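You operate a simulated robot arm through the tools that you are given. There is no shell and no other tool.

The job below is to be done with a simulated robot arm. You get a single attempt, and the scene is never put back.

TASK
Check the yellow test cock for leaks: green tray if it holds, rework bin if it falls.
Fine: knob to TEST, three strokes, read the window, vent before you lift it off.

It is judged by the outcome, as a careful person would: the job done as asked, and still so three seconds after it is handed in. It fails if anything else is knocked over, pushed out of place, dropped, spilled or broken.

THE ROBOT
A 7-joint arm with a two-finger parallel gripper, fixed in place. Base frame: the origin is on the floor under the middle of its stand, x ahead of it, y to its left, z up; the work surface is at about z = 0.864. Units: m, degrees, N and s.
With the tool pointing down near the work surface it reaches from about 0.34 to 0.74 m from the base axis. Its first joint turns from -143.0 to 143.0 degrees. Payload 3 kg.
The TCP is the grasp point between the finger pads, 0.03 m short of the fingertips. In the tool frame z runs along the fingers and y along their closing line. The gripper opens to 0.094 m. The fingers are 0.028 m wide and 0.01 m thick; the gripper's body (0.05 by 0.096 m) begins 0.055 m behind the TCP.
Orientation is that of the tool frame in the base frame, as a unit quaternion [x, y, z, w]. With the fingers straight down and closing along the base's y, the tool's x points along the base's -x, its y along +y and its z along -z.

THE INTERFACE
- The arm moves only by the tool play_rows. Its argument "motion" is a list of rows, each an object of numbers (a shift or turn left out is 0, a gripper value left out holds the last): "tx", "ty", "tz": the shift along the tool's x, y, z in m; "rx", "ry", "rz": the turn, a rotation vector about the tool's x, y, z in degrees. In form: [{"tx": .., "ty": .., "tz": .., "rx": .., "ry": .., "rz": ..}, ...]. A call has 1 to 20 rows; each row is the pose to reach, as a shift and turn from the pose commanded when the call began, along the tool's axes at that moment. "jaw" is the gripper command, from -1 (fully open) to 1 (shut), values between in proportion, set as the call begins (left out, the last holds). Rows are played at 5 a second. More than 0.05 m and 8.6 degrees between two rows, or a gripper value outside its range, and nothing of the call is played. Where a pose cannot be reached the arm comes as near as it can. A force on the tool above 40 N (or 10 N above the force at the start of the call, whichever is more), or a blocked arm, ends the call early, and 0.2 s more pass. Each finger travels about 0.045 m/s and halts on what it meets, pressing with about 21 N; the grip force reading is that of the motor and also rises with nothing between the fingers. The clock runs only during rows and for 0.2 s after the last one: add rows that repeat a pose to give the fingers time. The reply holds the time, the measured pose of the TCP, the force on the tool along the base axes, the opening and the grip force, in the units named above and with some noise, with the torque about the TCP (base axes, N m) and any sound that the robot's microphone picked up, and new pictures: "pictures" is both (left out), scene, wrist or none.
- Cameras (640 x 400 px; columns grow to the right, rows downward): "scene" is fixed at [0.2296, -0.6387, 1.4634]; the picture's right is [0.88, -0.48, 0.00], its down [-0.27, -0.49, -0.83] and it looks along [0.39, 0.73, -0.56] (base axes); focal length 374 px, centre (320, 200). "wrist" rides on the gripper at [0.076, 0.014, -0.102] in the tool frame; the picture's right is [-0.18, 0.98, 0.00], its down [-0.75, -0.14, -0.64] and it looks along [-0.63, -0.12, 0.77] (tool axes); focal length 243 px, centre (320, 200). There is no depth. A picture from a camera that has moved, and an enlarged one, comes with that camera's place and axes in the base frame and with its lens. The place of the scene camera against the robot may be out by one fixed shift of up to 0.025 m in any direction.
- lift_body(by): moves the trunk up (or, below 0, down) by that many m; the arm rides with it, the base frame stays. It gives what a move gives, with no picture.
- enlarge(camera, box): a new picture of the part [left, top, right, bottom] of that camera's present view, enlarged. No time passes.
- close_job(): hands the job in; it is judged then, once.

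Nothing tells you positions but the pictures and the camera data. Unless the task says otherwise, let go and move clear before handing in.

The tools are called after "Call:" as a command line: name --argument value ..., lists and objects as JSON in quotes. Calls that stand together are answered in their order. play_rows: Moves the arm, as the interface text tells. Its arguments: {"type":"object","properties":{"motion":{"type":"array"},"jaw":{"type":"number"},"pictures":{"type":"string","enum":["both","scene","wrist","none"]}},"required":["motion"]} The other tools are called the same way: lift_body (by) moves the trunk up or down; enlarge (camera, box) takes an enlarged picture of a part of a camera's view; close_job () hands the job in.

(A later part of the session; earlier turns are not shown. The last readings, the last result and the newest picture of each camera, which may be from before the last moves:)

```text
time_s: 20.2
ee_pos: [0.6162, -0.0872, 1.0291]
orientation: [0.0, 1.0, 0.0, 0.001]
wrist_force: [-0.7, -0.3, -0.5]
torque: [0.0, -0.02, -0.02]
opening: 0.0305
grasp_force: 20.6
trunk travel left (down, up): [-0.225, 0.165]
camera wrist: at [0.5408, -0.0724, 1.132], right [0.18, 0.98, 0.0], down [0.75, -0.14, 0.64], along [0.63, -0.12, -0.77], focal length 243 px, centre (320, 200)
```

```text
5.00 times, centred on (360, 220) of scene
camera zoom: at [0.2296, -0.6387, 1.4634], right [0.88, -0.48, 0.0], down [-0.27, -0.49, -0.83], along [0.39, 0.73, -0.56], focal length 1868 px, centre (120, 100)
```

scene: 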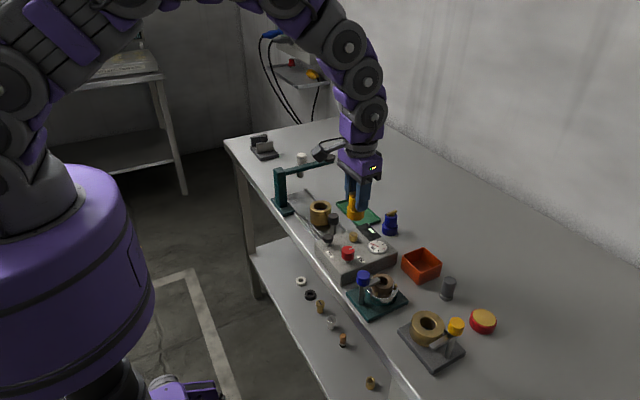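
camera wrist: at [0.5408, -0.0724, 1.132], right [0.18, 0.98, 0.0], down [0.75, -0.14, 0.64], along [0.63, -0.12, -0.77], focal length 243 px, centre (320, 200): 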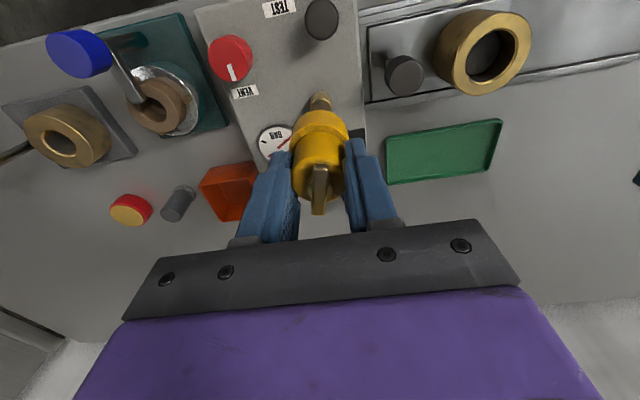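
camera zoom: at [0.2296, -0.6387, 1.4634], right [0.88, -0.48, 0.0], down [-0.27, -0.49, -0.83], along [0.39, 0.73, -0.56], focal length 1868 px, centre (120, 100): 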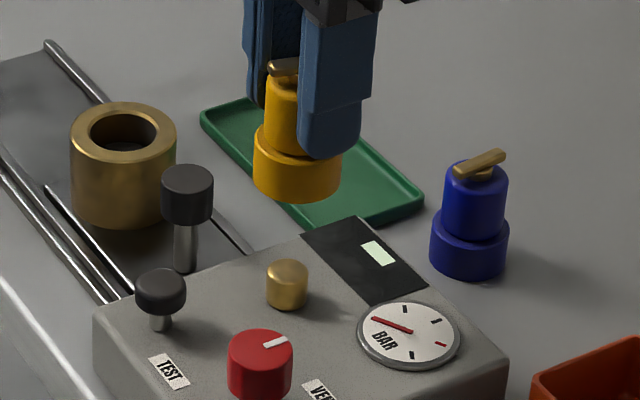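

The cock is nearly coaxial with the nipple, within about 1 mm in both cameras. I'll go down partway and recheck.

Call:
play_rows --motion '[{"tx": -0.0004, "ty": 0.0007, "tz": 0.015}, {"tx": -0.0004, "ty": 0.0007, "tz": 0.03}, {"tx": -0.0004, "ty": 0.0007, "tz": 0.045}, {"tx": -0.0004, "ty": 0.0007, "tz": 0.053}, {"tx": -0.0004, "ty": 0.0007, "tz": 0.053}]' --pictures "both"

Call:
enlarge --camera "wrist" --box '[270, 60, 370, 140]'

Call:
enlarge --camera "scene" --box '[320, 180, 400, 260]'

```text
time_s: 21.4
ee_pos: [0.6174, -0.0851, 0.9751]
orientation: [0.0, 1.0, 0.0, 0.0]
wrist_force: [0.3, 0.6, -2.1]
torque: [-0.02, -0.01, 0.01]
opening: 0.0306
grasp_force: 20.8
trunk travel left (down, up): [-0.225, 0.165]
camera wrist: at [0.5412, -0.0709, 1.078], right [0.18, 0.98, 0.0], down [0.75, -0.14, 0.64], along [0.63, -0.12, -0.77], focal length 243 px, centre (320, 200)
```

scene: 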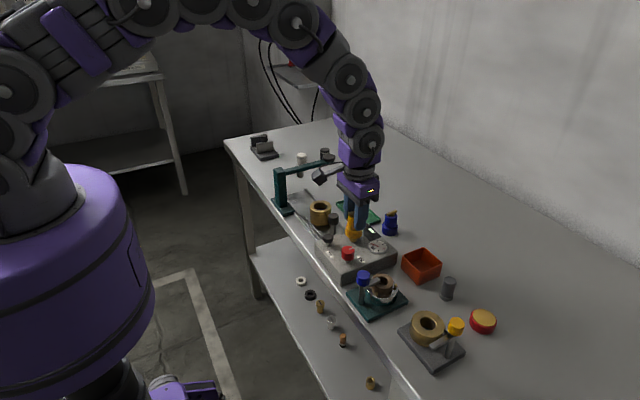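
wrist: 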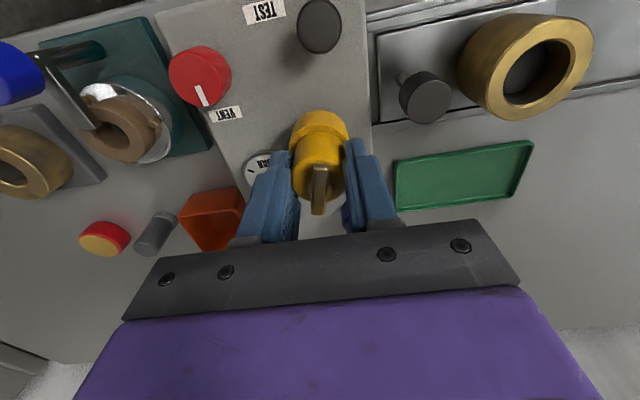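

```text
5.00 times, centred on (320, 100) of wrist
camera zoom: at [0.5412, -0.0709, 1.078], right [0.18, 0.98, 0.0], down [0.75, -0.14, 0.64], along [0.63, -0.12, -0.77], focal length 1213 px, centre (320, 700)
```

zoom: 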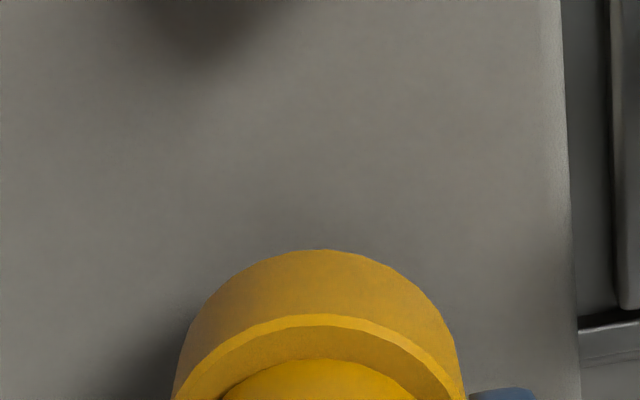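

```text
5.00 times, centred on (360, 220) of scene
camera zoom: at [0.2296, -0.6387, 1.4634], right [0.88, -0.48, 0.0], down [-0.27, -0.49, -0.83], along [0.39, 0.73, -0.56], focal length 1868 px, centre (120, 100)
```

zoom: 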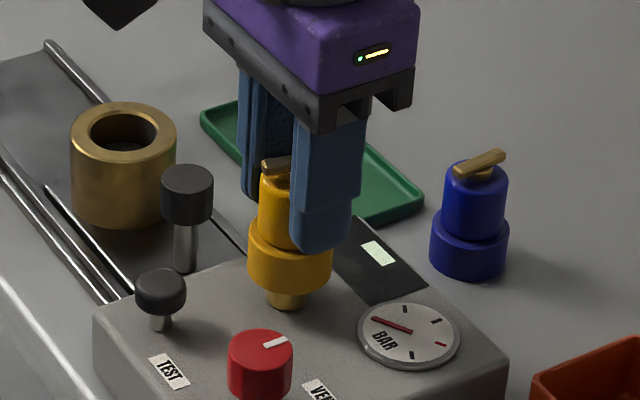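

Both cameras show the cock lined up over the nipple. I'll lower it slowly and watch the force.

Call:
play_rows --motion '[{"tz": 0.004}, {"tz": 0.008}, {"tz": 0.011}, {"tz": 0.014}, {"tz": 0.014}]' --pictures "scene"

Call:
enlarge --camera "scene" --box '[320, 180, 400, 260]'

```text
time_s: 22.6
ee_pos: [0.6168, -0.0844, 0.9628]
orientation: [0.0, 1.0, 0.0, 0.0]
wrist_force: [0.1, -0.8, -1.0]
torque: [-0.01, -0.03, 0.02]
opening: 0.0306
grasp_force: 20.9
trunk travel left (down, up): [-0.225, 0.165]
```

scene: 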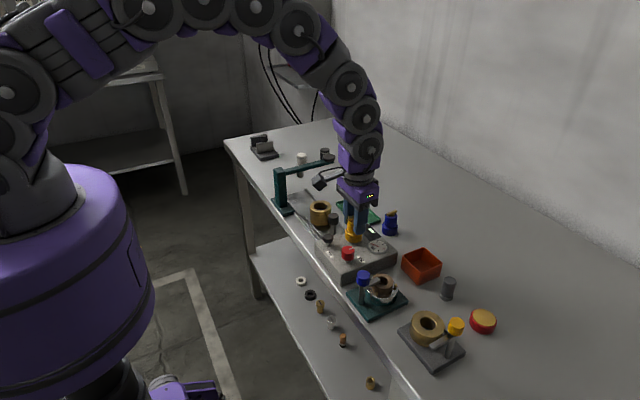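

```text
5.00 times, centred on (360, 220) of scene
camera zoom: at [0.2296, -0.6387, 1.4634], right [0.88, -0.48, 0.0], down [-0.27, -0.49, -0.83], along [0.39, 0.73, -0.56], focal length 1868 px, centre (120, 100)
```

zoom: 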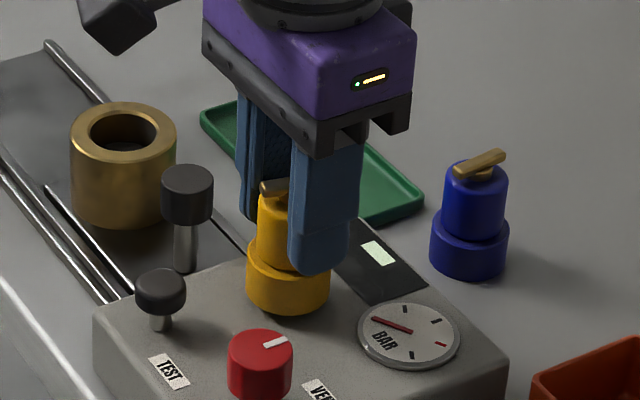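

There's no resistance, so the nipple is entering the cock. I'll carry on down to the seat.

Call:
play_rows --motion '[{"tz": 0.003}, {"tz": 0.006}, {"tz": 0.008}, {"tz": 0.01}, {"tz": 0.01}]' --pictures "scene"

Call:
enlarge --camera "scene" --box '[320, 180, 400, 260]'

```text
time_s: 23.8
ee_pos: [0.617, -0.0847, 0.9531]
orientation: [0.0, 1.0, 0.0, 0.002]
wrist_force: [1.4, 0.7, 20.1]
torque: [0.02, -0.03, 0.07]
opening: 0.031
grasp_force: 20.9
trunk travel left (down, up): [-0.225, 0.165]
```

scene: 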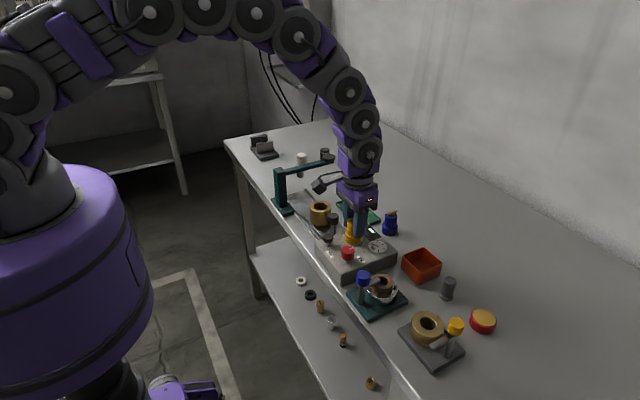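

```text
5.00 times, centred on (360, 220) of scene
camera zoom: at [0.2296, -0.6387, 1.4634], right [0.88, -0.48, 0.0], down [-0.27, -0.49, -0.83], along [0.39, 0.73, -0.56], focal length 1868 px, centre (120, 100)
```

zoom: 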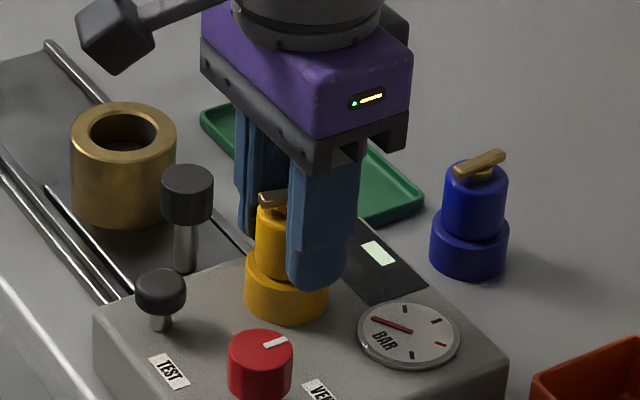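

The force rose to 20 N at z≈0.953, so the cock is seated on the console. I'll ease off, open slightly and lift clear.

Call:
play_rows --motion '[{"tz": -0.001}, {"tz": -0.0015}, {"tz": -0.0015}]' --pictures "none"

Call:
play_rows --motion '[{"tz": 0}, {"tz": 0}, {"tz": 0}, {"tz": -0.001}]' --jaw 0.05 --pictures "both"

```text
time_s: 24.6
ee_pos: [0.6159, -0.0848, 0.9541]
orientation: [0.0, 1.0, 0.0, 0.0]
wrist_force: [3.1, 0.1, 7.1]
torque: [0.04, -0.28, -0.02]
opening: 0.0305
grasp_force: 20.7
trunk travel left (down, up): [-0.225, 0.165]
```

```text
time_s: 25.6
ee_pos: [0.6158, -0.0858, 0.9557]
orientation: [0.001, 1.0, 0.0, -0.001]
wrist_force: [-0.2, 0.4, -0.5]
torque: [-0.03, 0.0, 0.04]
opening: 0.0445
grasp_force: 0.0
trunk travel left (down, up): [-0.225, 0.165]
camera wrist: at [0.5404, -0.0711, 1.0572], right [0.18, 0.98, 0.0], down [0.75, -0.14, 0.64], along [0.63, -0.12, -0.77], focal length 243 px, centre (320, 200)
```

scene: 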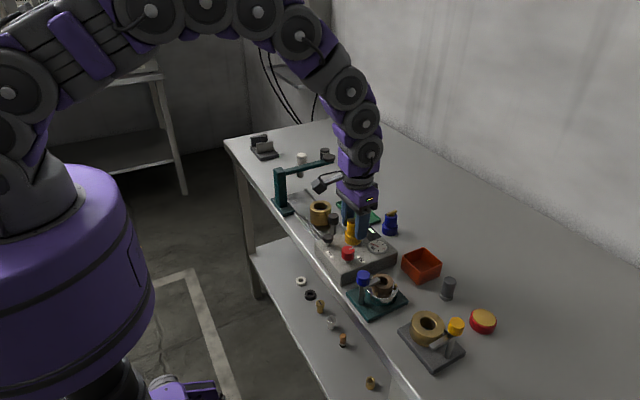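
wrist: 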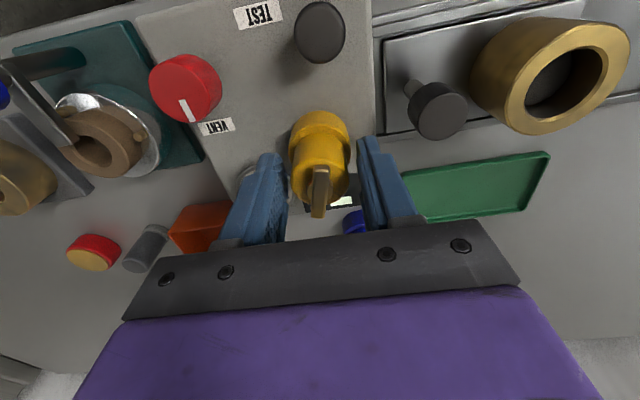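

Call:
play_rows --motion '[{"tz": -0.015}, {"tz": -0.035}, {"tz": -0.06}, {"tz": -0.085}, {"tz": -0.085}]' --pictures "both"

Call:
enlarge --camera "scene" --box '[320, 190, 420, 280]'

Call:
enlarge --camera "wrist" --box '[200, 0, 400, 180]'

```text
time_s: 26.8
ee_pos: [0.6155, -0.0844, 1.0396]
orientation: [0.001, 1.0, 0.0, 0.0]
wrist_force: [0.2, -0.3, -0.2]
torque: [0.0, -0.02, -0.04]
opening: 0.0444
grasp_force: 0.1
trunk travel left (down, up): [-0.225, 0.165]
camera wrist: at [0.5401, -0.0706, 1.1418], right [0.18, 0.98, 0.0], down [0.75, -0.14, 0.64], along [0.63, -0.12, -0.77], focal length 243 px, centre (320, 200)
```

scene: 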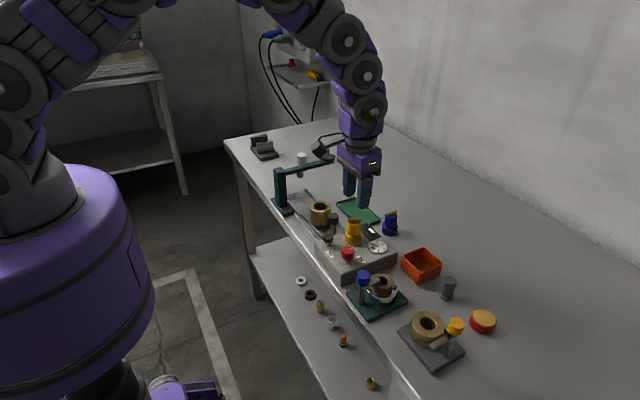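
wrist: 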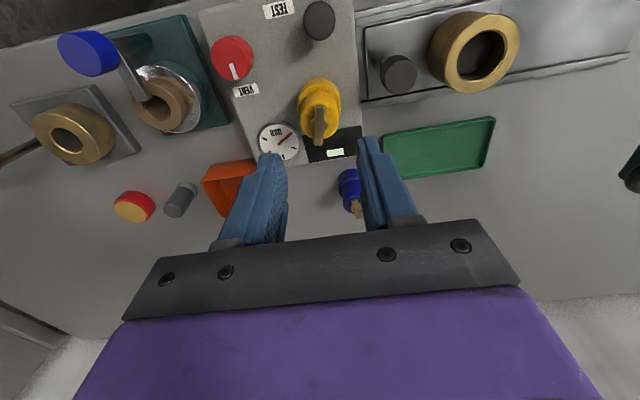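

```text
4.44 times, centred on (370, 235) of scene
camera zoom: at [0.2296, -0.6387, 1.4634], right [0.88, -0.48, 0.0], down [-0.27, -0.49, -0.83], along [0.39, 0.73, -0.56], focal length 1660 px, centre (98, 44)
```

zoom: 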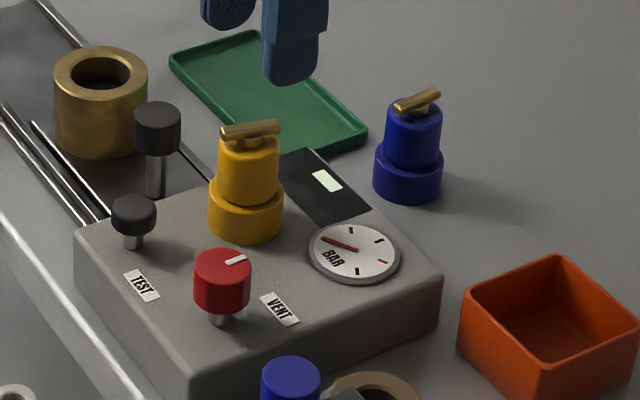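

```text
2.22 times, centred on (300, 90) of wrist
camera zoom: at [0.5401, -0.0706, 1.1418], right [0.18, 0.98, 0.0], down [0.75, -0.14, 0.64], along [0.63, -0.12, -0.77], focal length 539 px, centre (364, 444)
```

zoom: 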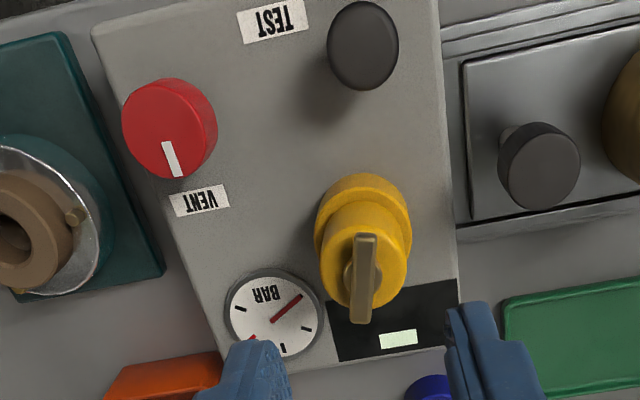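

The cock stands seated on the port. The red knob is at about (0.562, -0.145), top z≈0.932, pointing at VENT, and TEST is roughly 110–120° counter-clockwise. I'll move above it pre-rotated by +60°, so the turn stays well inside the wrist range.

Call:
play_rows --motion '[{"tx": 0.0067, "ty": -0.0076, "rz": 7.5}, {"tx": 0.0134, "ty": -0.0152, "rz": 15}, {"tx": 0.02, "ty": -0.0228, "rz": 22.5}, {"tx": 0.0268, "ty": -0.0305, "rz": 30}, {"tx": 0.0334, "ty": -0.0381, "rz": 37.5}, {"tx": 0.04, "ty": -0.0457, "rz": 45}, {"tx": 0.0468, "ty": -0.0533, "rz": 52.5}, {"tx": 0.0535, "ty": -0.0609, "rz": 60}, {"tx": 0.0535, "ty": -0.0609, "rz": 60, "tz": 0.02}, {"tx": 0.0535, "ty": -0.0609, "rz": 60, "tz": 0.02}]' --jaw 0.0 --pictures "both"

Call:
enlarge --camera "wrist" --box '[240, 60, 400, 180]'

```text
time_s: 29.0
ee_pos: [0.5614, -0.1462, 1.0191]
orientation: [0.501, 0.865, 0.0, 0.001]
wrist_force: [0.0, -0.1, -0.7]
torque: [-0.03, -0.02, 0.02]
opening: 0.0469
grasp_force: 0.1
trunk travel left (down, up): [-0.225, 0.165]
camera wrist: at [0.5368, -0.0732, 1.1217], right [0.94, 0.33, 0.0], down [0.25, -0.72, 0.64], along [0.21, -0.61, -0.77], focal length 243 px, centre (320, 200)
```

scene: 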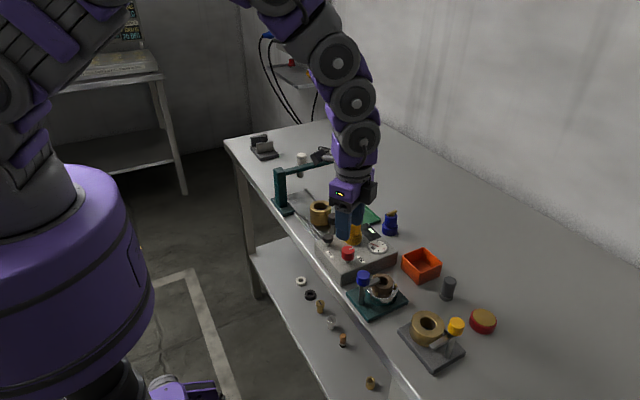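
wrist: 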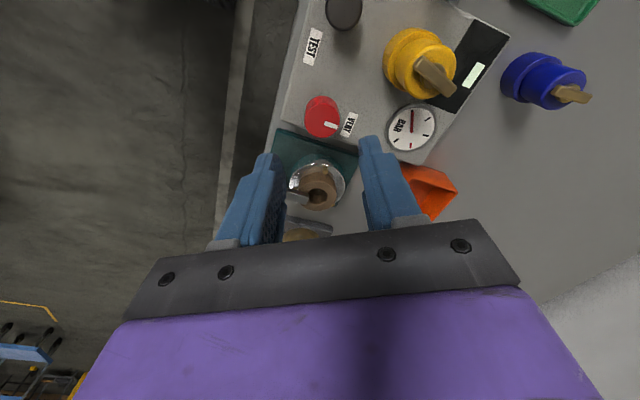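

```text
3.33 times, centred on (320, 120) of wrist
camera zoom: at [0.5368, -0.0732, 1.1217], right [0.94, 0.33, 0.0], down [0.25, -0.72, 0.64], along [0.21, -0.61, -0.77], focal length 809 px, centre (320, 467)
```

zoom: 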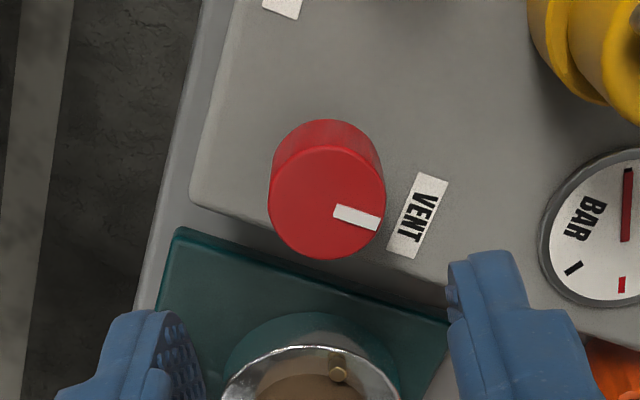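

The knob is within 2 mm of the gripper axis. I'll correct and lower around it.

Call:
play_rows --motion '[{"tx": 0.0014, "ty": 0.002, "tz": 0.02}, {"tx": 0.0014, "ty": 0.002, "tz": 0.04}, {"tx": 0.0014, "ty": 0.002, "tz": 0.06}, {"tx": 0.0014, "ty": 0.002, "tz": 0.075}, {"tx": 0.0014, "ty": 0.002, "tz": 0.084}, {"tx": 0.0014, "ty": 0.002, "tz": 0.084}]' --pictures "both"

Call:
enlarge --camera "wrist" --box '[240, 100, 400, 220]'

Call:
enlarge --camera "scene" --box '[310, 190, 410, 290]'

```text
time_s: 30.4
ee_pos: [0.5639, -0.1444, 0.9357]
orientation: [0.5, 0.866, 0.001, -0.001]
wrist_force: [0.6, -0.4, -0.1]
torque: [0.02, -0.02, 0.0]
opening: 0.0471
grasp_force: 0.1
trunk travel left (down, up): [-0.225, 0.165]
camera wrist: at [0.5383, -0.0711, 1.0383], right [0.94, 0.33, 0.0], down [0.25, -0.72, 0.64], along [0.21, -0.61, -0.77], focal length 243 px, centre (320, 200)
```

scene: 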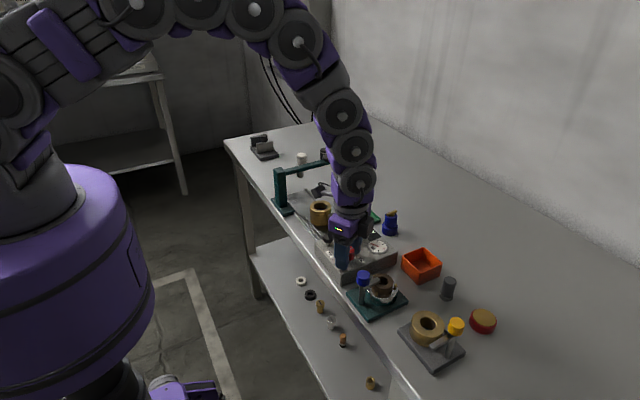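
wrist: 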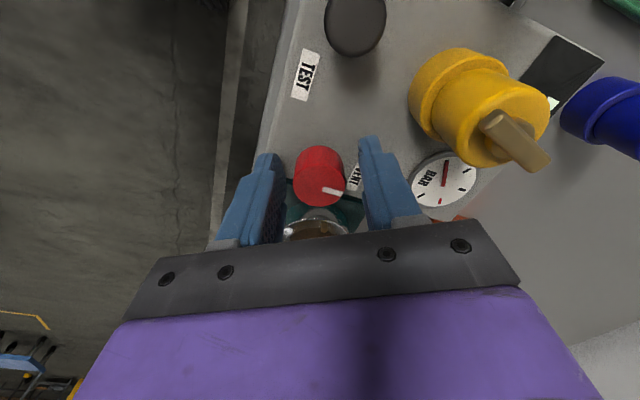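

```text
3.33 times, centred on (320, 160) of wrist
camera zoom: at [0.5383, -0.0711, 1.0383], right [0.94, 0.33, 0.0], down [0.25, -0.72, 0.64], along [0.21, -0.61, -0.77], focal length 809 px, centre (320, 333)
```

zoom: 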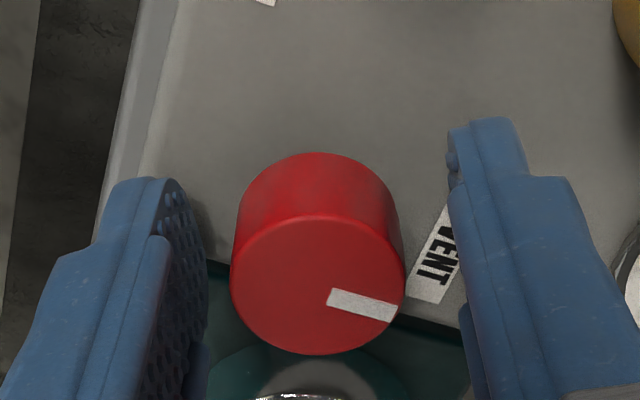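

```text
4.00 times, centred on (360, 240) of scene
camera zoom: at [0.2296, -0.6387, 1.4634], right [0.88, -0.48, 0.0], down [-0.27, -0.49, -0.83], along [0.39, 0.73, -0.56], focal length 1494 px, centre (160, 40)
```

zoom: 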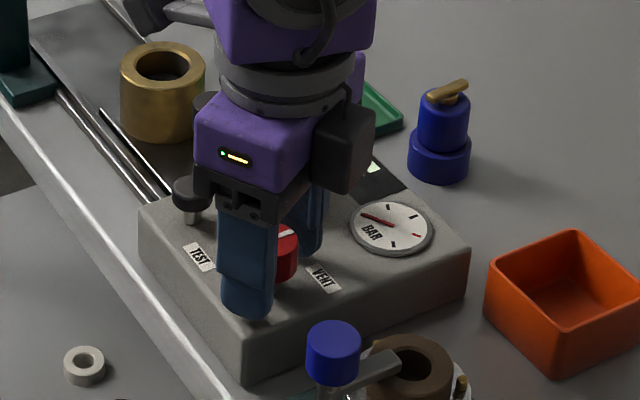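

The knob is centred between the fingers, so I'll close on it.

Call:
play_rows --motion '[{"tz": 0}, {"tz": 0}, {"tz": 0}, {"tz": 0}]' --jaw 1 --pictures "wrist"

```text
time_s: 31.4
ee_pos: [0.5638, -0.1437, 0.9356]
orientation: [0.5, 0.866, 0.0, 0.0]
wrist_force: [-2.5, -1.0, -1.1]
torque: [-0.45, 0.28, -0.04]
opening: 0.0279
grasp_force: 45.2
trunk travel left (down, up): [-0.225, 0.165]
camera wrist: at [0.5381, -0.0713, 1.0383], right [0.94, 0.33, 0.0], down [0.25, -0.72, 0.64], along [0.21, -0.61, -0.77], focal length 243 px, centre (320, 200)
```

wrist: 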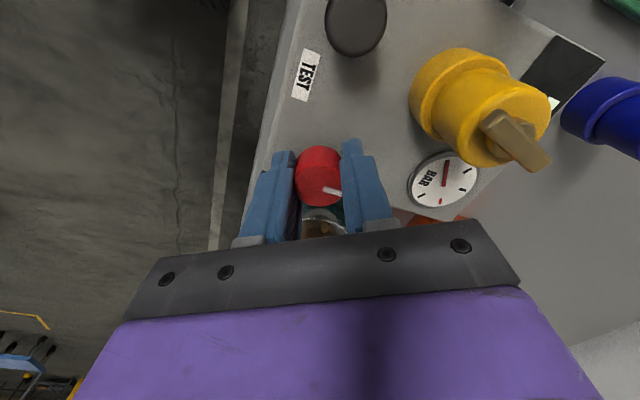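

Gripped at 28 mm. I'll turn counter-clockwise (rz negative) 30° first and check the pointer and torque.

Call:
play_rows --motion '[{"rz": -6}, {"rz": -12}, {"rz": -18}, {"rz": -24}, {"rz": -30}, {"rz": -30}]' --pictures "wrist"

Call:
enlarge --camera "wrist" --box '[240, 100, 400, 220]'

```text
time_s: 32.8
ee_pos: [0.5632, -0.1442, 0.9356]
orientation: [0.257, 0.966, 0.0, -0.001]
wrist_force: [0.4, 1.3, -1.4]
torque: [-0.24, 0.11, -0.58]
opening: 0.0277
grasp_force: 45.2
trunk travel left (down, up): [-0.225, 0.165]
camera wrist: at [0.5058, -0.094, 1.0381], right [0.65, 0.76, 0.0], down [0.58, -0.5, 0.64], along [0.49, -0.42, -0.77], focal length 243 px, centre (320, 200)
```

wrist: 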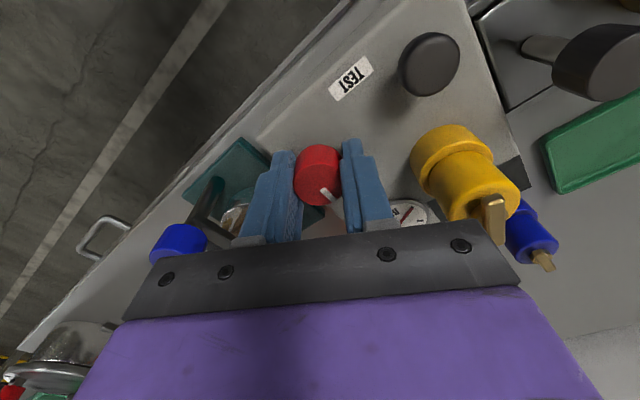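

```text
3.33 times, centred on (320, 160) of wrist
camera zoom: at [0.5058, -0.094, 1.0381], right [0.65, 0.76, 0.0], down [0.58, -0.5, 0.64], along [0.49, -0.42, -0.77], focal length 809 px, centre (320, 333)
```

zoom: 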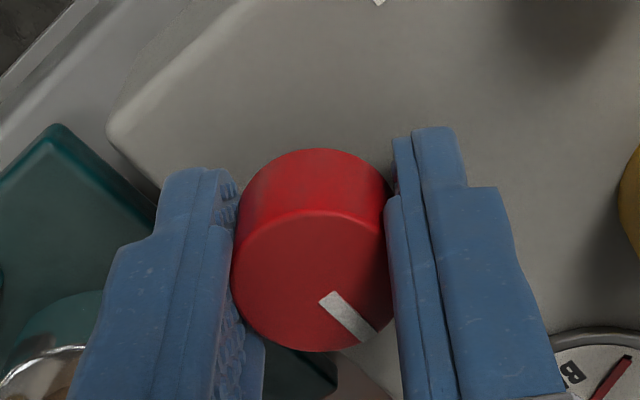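

The pointer didn't move. It still points along +x, the fingers slipped round it, and the resisting torque was about 0.58 N·m. I'll test the other direction gently to see whether this is an end stop.

Call:
play_rows --motion '[{"rz": 5}, {"rz": 10}, {"rz": 15}, {"rz": 20}, {"rz": 20}]' --pictures "wrist"

Call:
enlarge --camera "wrist" --box '[240, 100, 400, 220]'

```text
time_s: 34.0
ee_pos: [0.5637, -0.1455, 0.9351]
orientation: [0.423, 0.906, -0.001, 0.0]
wrist_force: [-0.2, -0.9, 2.3]
torque: [0.07, 0.75, 0.01]
opening: 0.0279
grasp_force: 44.2
trunk travel left (down, up): [-0.225, 0.165]
camera wrist: at [0.5265, -0.0773, 1.0382], right [0.87, 0.49, 0.0], down [0.37, -0.67, 0.64], along [0.31, -0.56, -0.77], focal length 243 px, centre (320, 200)
```

wrist: 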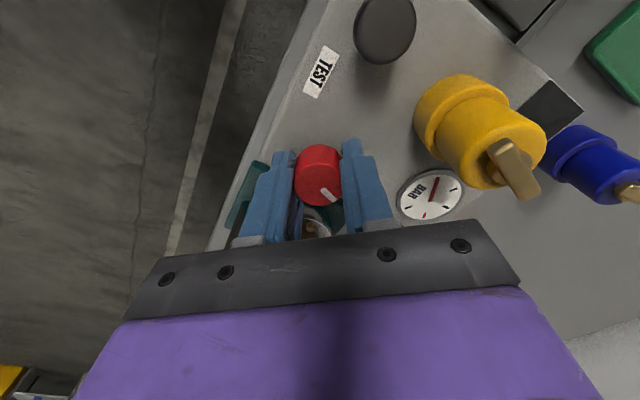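

```text
3.33 times, centred on (320, 160) of wrist
camera zoom: at [0.5265, -0.0773, 1.0382], right [0.87, 0.49, 0.0], down [0.37, -0.67, 0.64], along [0.31, -0.56, -0.77], focal length 809 px, centre (320, 333)
```

zoom: 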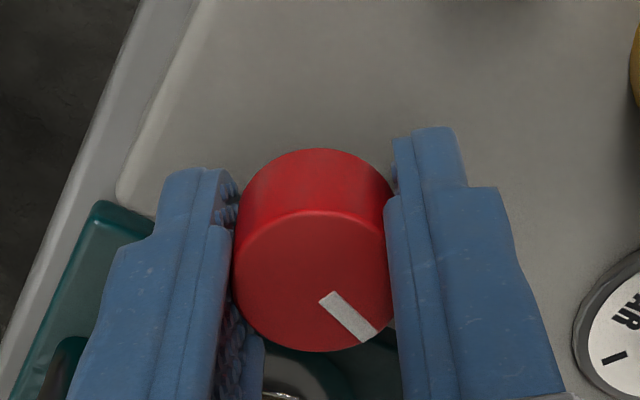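

The knob turned with the gripper this time: clockwise is free and counter-clockwise was the stop. So TEST has to be reached the long way round, clockwise. I'll keep turning clockwise and watch torque and pointer.

Call:
play_rows --motion '[{"rz": 7}, {"rz": 14}, {"rz": 21}, {"rz": 28}, {"rz": 35}, {"rz": 42}, {"rz": 42}]' --pictures "both"

Call:
enlarge --camera "wrist" --box '[240, 100, 400, 220]'

```text
time_s: 35.6
ee_pos: [0.5634, -0.1443, 0.9351]
orientation: [0.72, 0.694, 0.001, 0.0]
wrist_force: [-7.0, -3.3, 5.7]
torque: [-0.37, 0.34, 0.02]
opening: 0.0277
grasp_force: 45.1
trunk travel left (down, up): [-0.225, 0.165]
camera wrist: at [0.5805, -0.0697, 1.0383], right [0.98, -0.22, 0.0], down [-0.17, -0.75, 0.64], along [-0.14, -0.62, -0.77], focal length 243 px, centre (320, 200)
```

scene: 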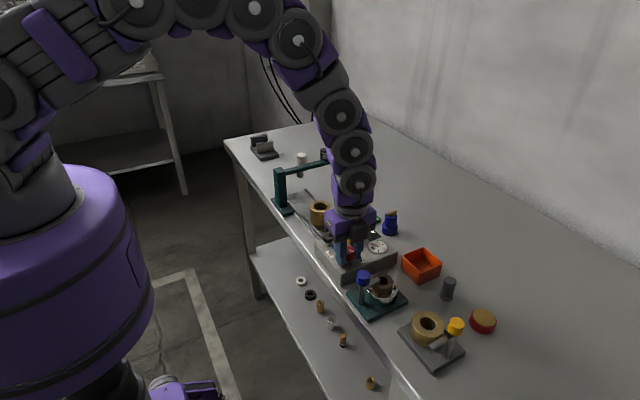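
wrist: 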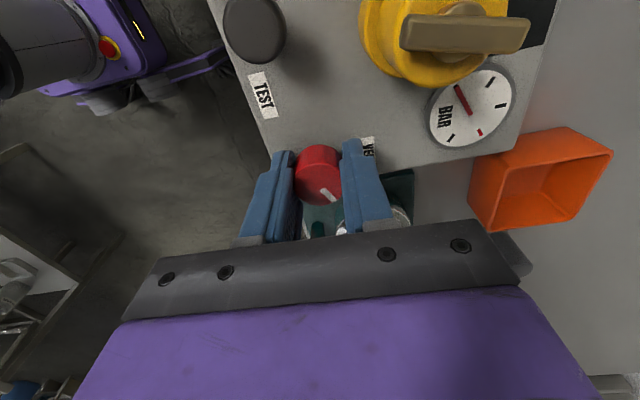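

```text
3.33 times, centred on (320, 160) of wrist
camera zoom: at [0.5805, -0.0697, 1.0383], right [0.98, -0.22, 0.0], down [-0.17, -0.75, 0.64], along [-0.14, -0.62, -0.77], focal length 809 px, centre (320, 333)
```

zoom: 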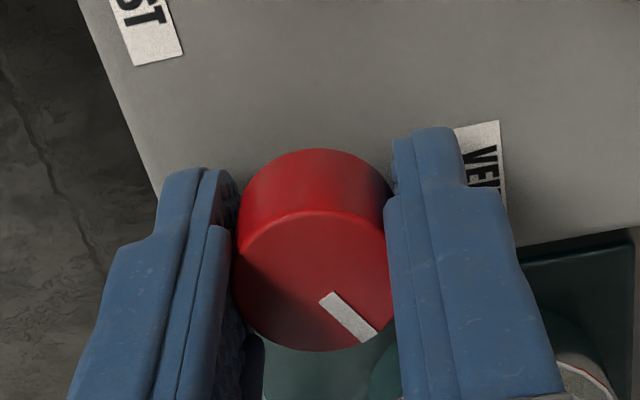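

Call:
play_rows --motion '[{"rz": 7}, {"rz": 14}, {"rz": 21}, {"rz": 28}, {"rz": 35}, {"rz": 42}, {"rz": 42}]' --pictures "wrist"

Call:
enlarge --camera "wrist" --box '[240, 100, 400, 220]'

```text
time_s: 37.2
ee_pos: [0.5636, -0.1423, 0.9357]
orientation: [0.921, 0.39, -0.001, 0.001]
wrist_force: [-10.0, 4.5, 1.8]
torque: [0.48, -0.22, 0.19]
opening: 0.0268
grasp_force: 45.0
trunk travel left (down, up): [-0.225, 0.165]
camera wrist: at [0.6273, -0.0982, 1.038], right [0.58, -0.82, 0.0], down [-0.63, -0.44, 0.64], along [-0.52, -0.37, -0.77], focal length 243 px, centre (320, 200)
```

wrist: 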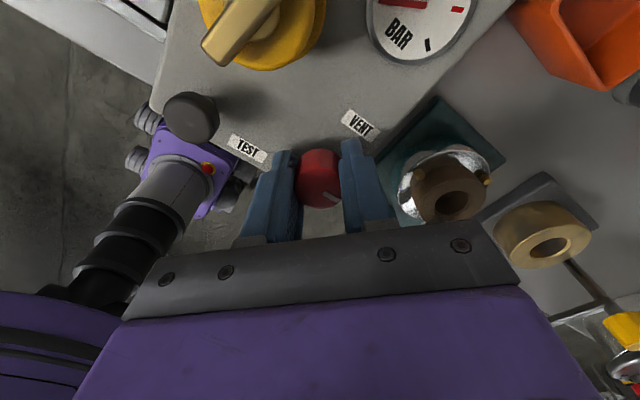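

```text
3.33 times, centred on (320, 160) of wrist
camera zoom: at [0.6273, -0.0982, 1.038], right [0.58, -0.82, 0.0], down [-0.63, -0.44, 0.64], along [-0.52, -0.37, -0.77], focal length 809 px, centre (320, 333)
```

zoom: 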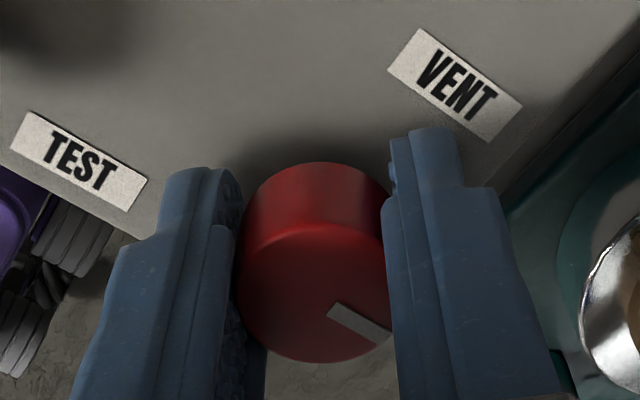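

The pointer is now near −88° and the last part seemed to slip. I need to know whether this is a second stop or just a weak grip, so I'll turn a little further and compare.

Call:
play_rows --motion '[{"rz": 4}, {"rz": 8}, {"rz": 12}, {"rz": 12}]' --pictures "wrist"

Call:
enlarge --camera "wrist" --box '[240, 100, 400, 220]'

Call:
enlarge --camera "wrist" --box '[340, 0, 540, 120]'

```text
time_s: 38.2
ee_pos: [0.5643, -0.1427, 0.9351]
orientation: [0.957, 0.291, 0.0, 0.0]
wrist_force: [-7.5, 5.9, -5.2]
torque: [-0.09, 0.31, 0.65]
opening: 0.0277
grasp_force: 45.1
trunk travel left (down, up): [-0.225, 0.165]
camera wrist: at [0.6351, -0.1126, 1.0379], right [0.4, -0.92, 0.0], down [-0.7, -0.3, 0.64], along [-0.59, -0.25, -0.77], focal length 243 px, centre (320, 200)
```

wrist: 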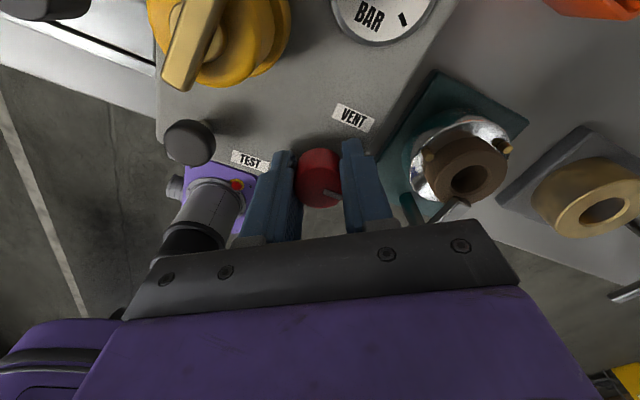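

```text
3.33 times, centred on (320, 160) of wrist
camera zoom: at [0.6351, -0.1126, 1.0379], right [0.4, -0.92, 0.0], down [-0.7, -0.3, 0.64], along [-0.59, -0.25, -0.77], focal length 809 px, centre (320, 333)
```

zoom: 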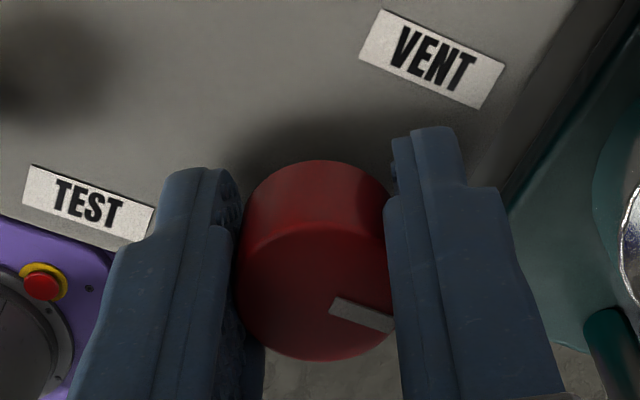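

```text
3.20 times, centred on (440, 60) of wrist
camera zoom: at [0.6351, -0.1126, 1.0379], right [0.4, -0.92, 0.0], down [-0.7, -0.3, 0.64], along [-0.59, -0.25, -0.77], focal length 776 px, centre (-64, 648)
```

zoom: 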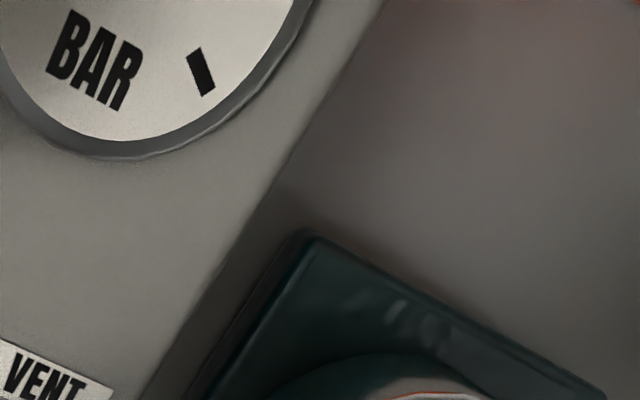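

The knob resists at about −90° with 0.65 N·m, so its travel is a quarter turn between two stops: VENT at +x, the other end at −y. I'll check whether the window or gauge shows any change.

Call:
play_rows --motion '[{"rz": -4}, {"rz": -8}, {"rz": -8}]' --pictures "both"

Call:
enlarge --camera "scene" --box '[310, 200, 410, 290]'

Call:
enlarge --camera "wrist" --box '[240, 100, 400, 220]'

```text
time_s: 39.0
ee_pos: [0.5626, -0.1431, 0.9353]
orientation: [0.933, 0.359, 0.0, 0.0]
wrist_force: [-7.8, 3.8, -12.3]
torque: [0.59, -0.39, -0.03]
opening: 0.0272
grasp_force: 44.5
trunk travel left (down, up): [-0.225, 0.165]
camera wrist: at [0.6301, -0.1029, 1.0379], right [0.52, -0.85, 0.0], down [-0.65, -0.4, 0.64], along [-0.55, -0.33, -0.77], focal length 243 px, centre (320, 200)
```

scene: 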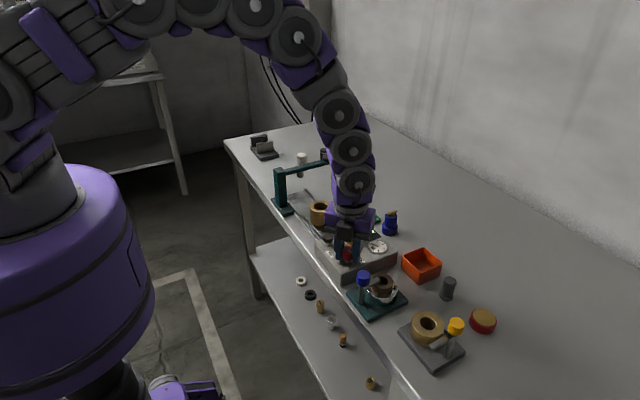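
wrist: 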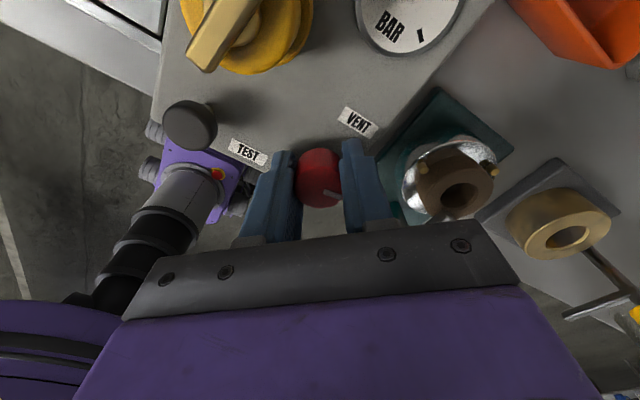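

```text
4.44 times, centred on (360, 245) of scene
camera zoom: at [0.2296, -0.6387, 1.4634], right [0.88, -0.48, 0.0], down [-0.27, -0.49, -0.83], along [0.39, 0.73, -0.56], focal length 1660 px, centre (142, 0)
```

zoom: 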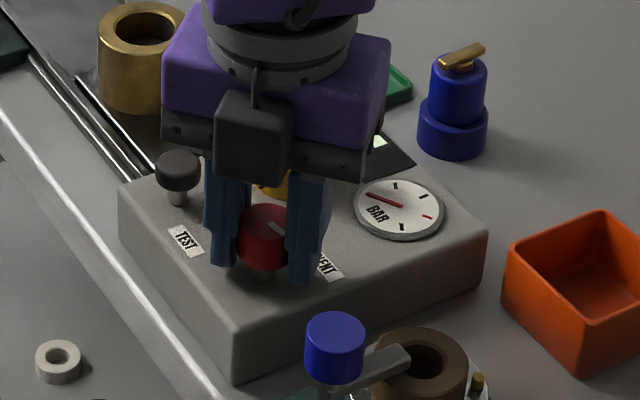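

```text
3.33 times, centred on (320, 160) of wrist
camera zoom: at [0.6301, -0.1029, 1.0379], right [0.52, -0.85, 0.0], down [-0.65, -0.4, 0.64], along [-0.55, -0.33, -0.77], focal length 809 px, centre (320, 333)
```

zoom: 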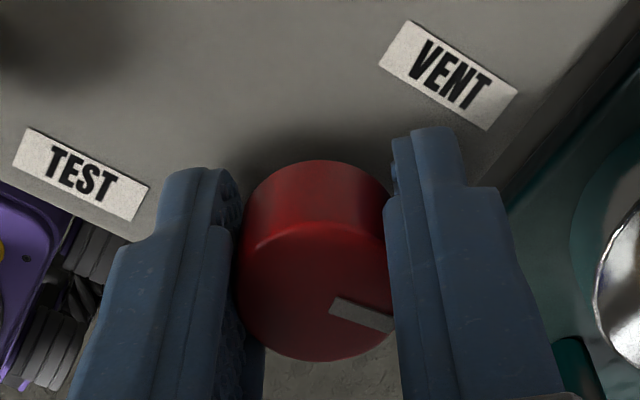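

The knob follows the gripper inside its quarter turn. To find out whether −90° really is a stop, I'll open, rotate the hand back round the knob, re-grip it centred, and try further clockwise.

Call:
play_rows --motion '[{"tx": 0}, {"tx": 0}, {"tx": -0.001}, {"tx": -0.0018}, {"tx": -0.0018}]' --jaw -0.05 --pictures "both"

Call:
enlarge --camera "wrist" --box '[240, 100, 400, 220]'

```text
time_s: 40.2
ee_pos: [0.5616, -0.1456, 0.9344]
orientation: [0.933, 0.359, 0.0, 0.0]
wrist_force: [0.6, 0.2, 0.4]
torque: [-0.01, -0.01, -0.01]
opening: 0.0493
grasp_force: 0.1
trunk travel left (down, up): [-0.225, 0.165]
camera wrist: at [0.6289, -0.1051, 1.0381], right [0.52, -0.85, 0.0], down [-0.66, -0.4, 0.64], along [-0.55, -0.33, -0.77], focal length 243 px, centre (320, 200)
```

scene: 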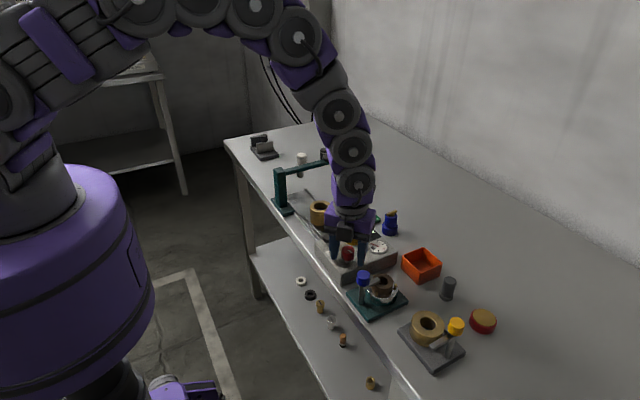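
wrist: 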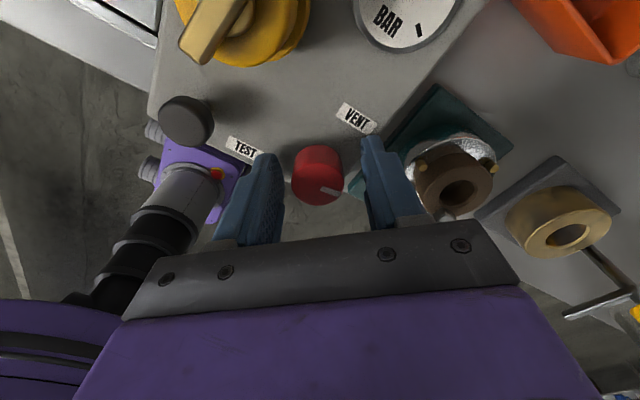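

```text
3.33 times, centred on (320, 160) of wrist
camera zoom: at [0.6289, -0.1051, 1.0381], right [0.52, -0.85, 0.0], down [-0.66, -0.4, 0.64], along [-0.55, -0.33, -0.77], focal length 809 px, centre (320, 333)
```

zoom: 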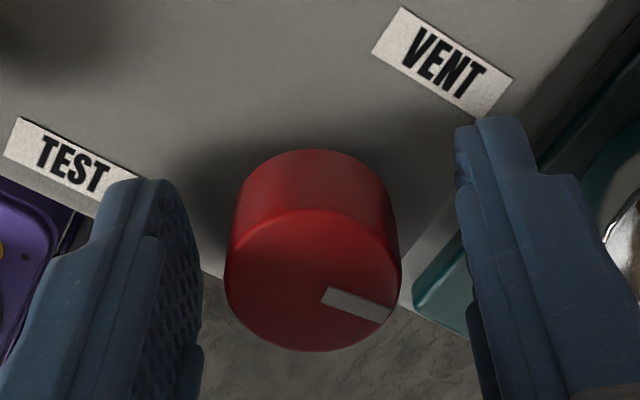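

Call:
play_rows --motion '[{"rz": -8}, {"rz": -16}, {"rz": -24}, {"rz": -32}, {"rz": -40}, {"rz": -48}, {"rz": -56}, {"rz": -64}, {"rz": -72}, {"rz": -80}, {"rz": -88}, {"rz": -96}, {"rz": -104}, {"rz": -110}, {"rz": -110}]' --pictures "both"

Call:
enlarge --camera "wrist" --box '[240, 100, 400, 220]'

Call:
enlarge --camera "scene" --box '[310, 200, 410, 290]'

```text
time_s: 43.4
ee_pos: [0.5626, -0.1465, 0.9346]
orientation: [0.241, 0.971, 0.0, -0.001]
wrist_force: [-0.1, -0.3, 0.3]
torque: [0.0, 0.01, 0.01]
opening: 0.0493
grasp_force: 0.0
trunk travel left (down, up): [-0.225, 0.165]
camera wrist: at [0.5026, -0.0976, 1.0382], right [0.62, 0.78, 0.0], down [0.6, -0.48, 0.64], along [0.5, -0.4, -0.77], focal length 243 px, centre (320, 200)
```

scene: 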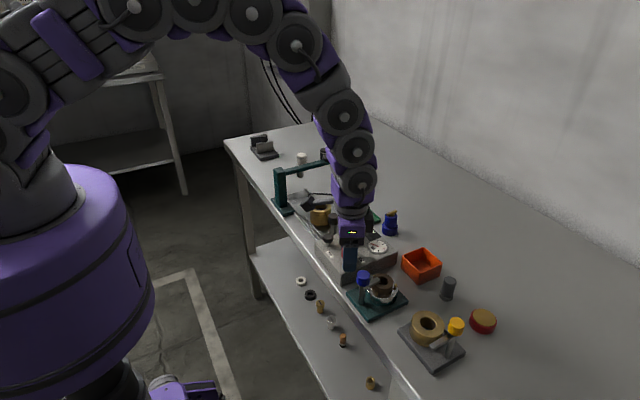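
wrist: 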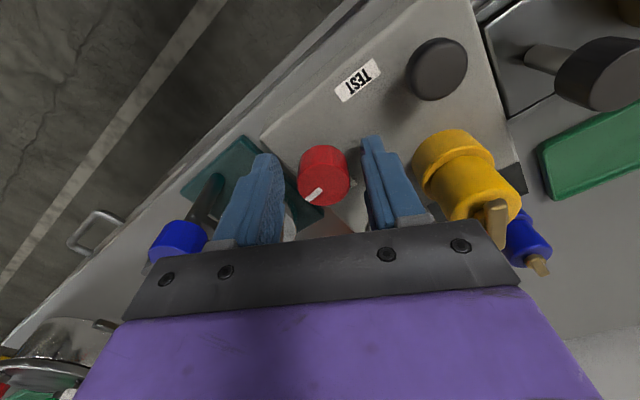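

```text
3.33 times, centred on (320, 160) of wrist
camera zoom: at [0.5026, -0.0976, 1.0382], right [0.62, 0.78, 0.0], down [0.6, -0.48, 0.64], along [0.5, -0.4, -0.77], focal length 809 px, centre (320, 333)
```

zoom: 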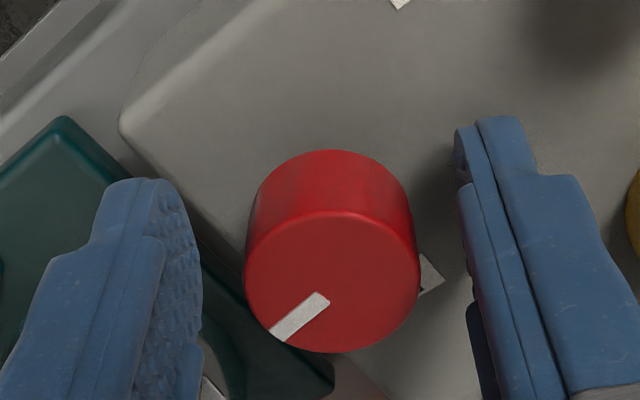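

```text
4.44 times, centred on (360, 245) of scene
camera zoom: at [0.2296, -0.6387, 1.4634], right [0.88, -0.48, 0.0], down [-0.27, -0.49, -0.83], along [0.39, 0.73, -0.56], focal length 1660 px, centre (142, 0)
```

zoom: 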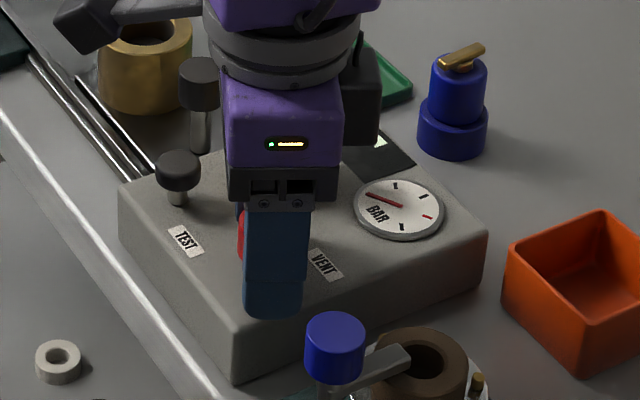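

Call:
play_rows --motion '[{"ty": 0.0018}, {"ty": 0.0018}, {"ty": 0.0018}, {"ty": 0.0018}]' --jaw 1 --pictures "none"

Call:
play_rows --motion '[{"rz": 6}, {"rz": 12}, {"rz": 18}, {"rz": 24}, {"rz": 30}, {"rz": 36}, {"rz": 36}]' --pictures "wrist"

Call:
enlarge --camera "wrist" --box '[240, 100, 400, 220]'

```text
time_s: 44.4
ee_pos: [0.5634, -0.1438, 0.9348]
orientation: [0.242, 0.97, 0.0, 0.0]
wrist_force: [0.1, 0.6, -0.1]
torque: [-0.28, 0.14, 0.02]
opening: 0.0277
grasp_force: 45.4
trunk travel left (down, up): [-0.225, 0.165]
```

```text
time_s: 46.0
ee_pos: [0.563, -0.1431, 0.9355]
orientation: [0.531, 0.847, 0.001, 0.0]
wrist_force: [0.2, 0.4, 1.6]
torque: [-0.25, 0.29, 0.5]
opening: 0.0276
grasp_force: 44.9
trunk travel left (down, up): [-0.225, 0.165]
camera wrist: at [0.5433, -0.0696, 1.0381], right [0.96, 0.26, 0.0], down [0.2, -0.74, 0.64], along [0.17, -0.62, -0.77], focal length 243 px, centre (320, 200)
```

wrist: 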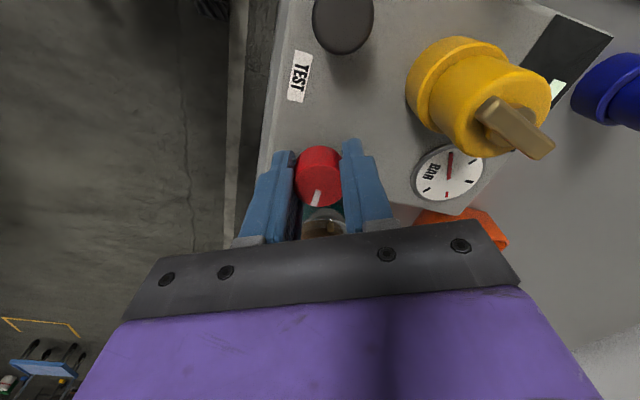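

```text
3.33 times, centred on (320, 160) of wrist
camera zoom: at [0.5433, -0.0696, 1.0381], right [0.96, 0.26, 0.0], down [0.2, -0.74, 0.64], along [0.17, -0.62, -0.77], focal length 809 px, centre (320, 333)
```

zoom: 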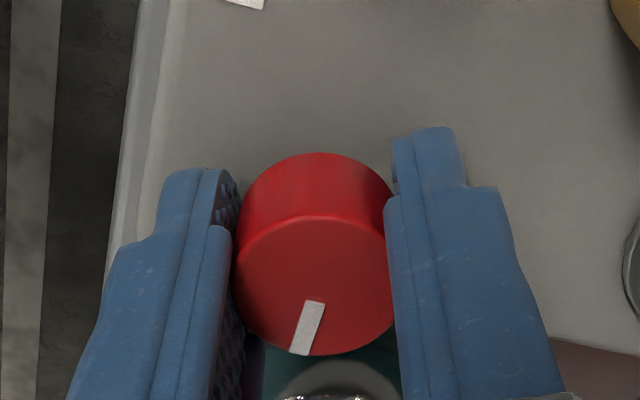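

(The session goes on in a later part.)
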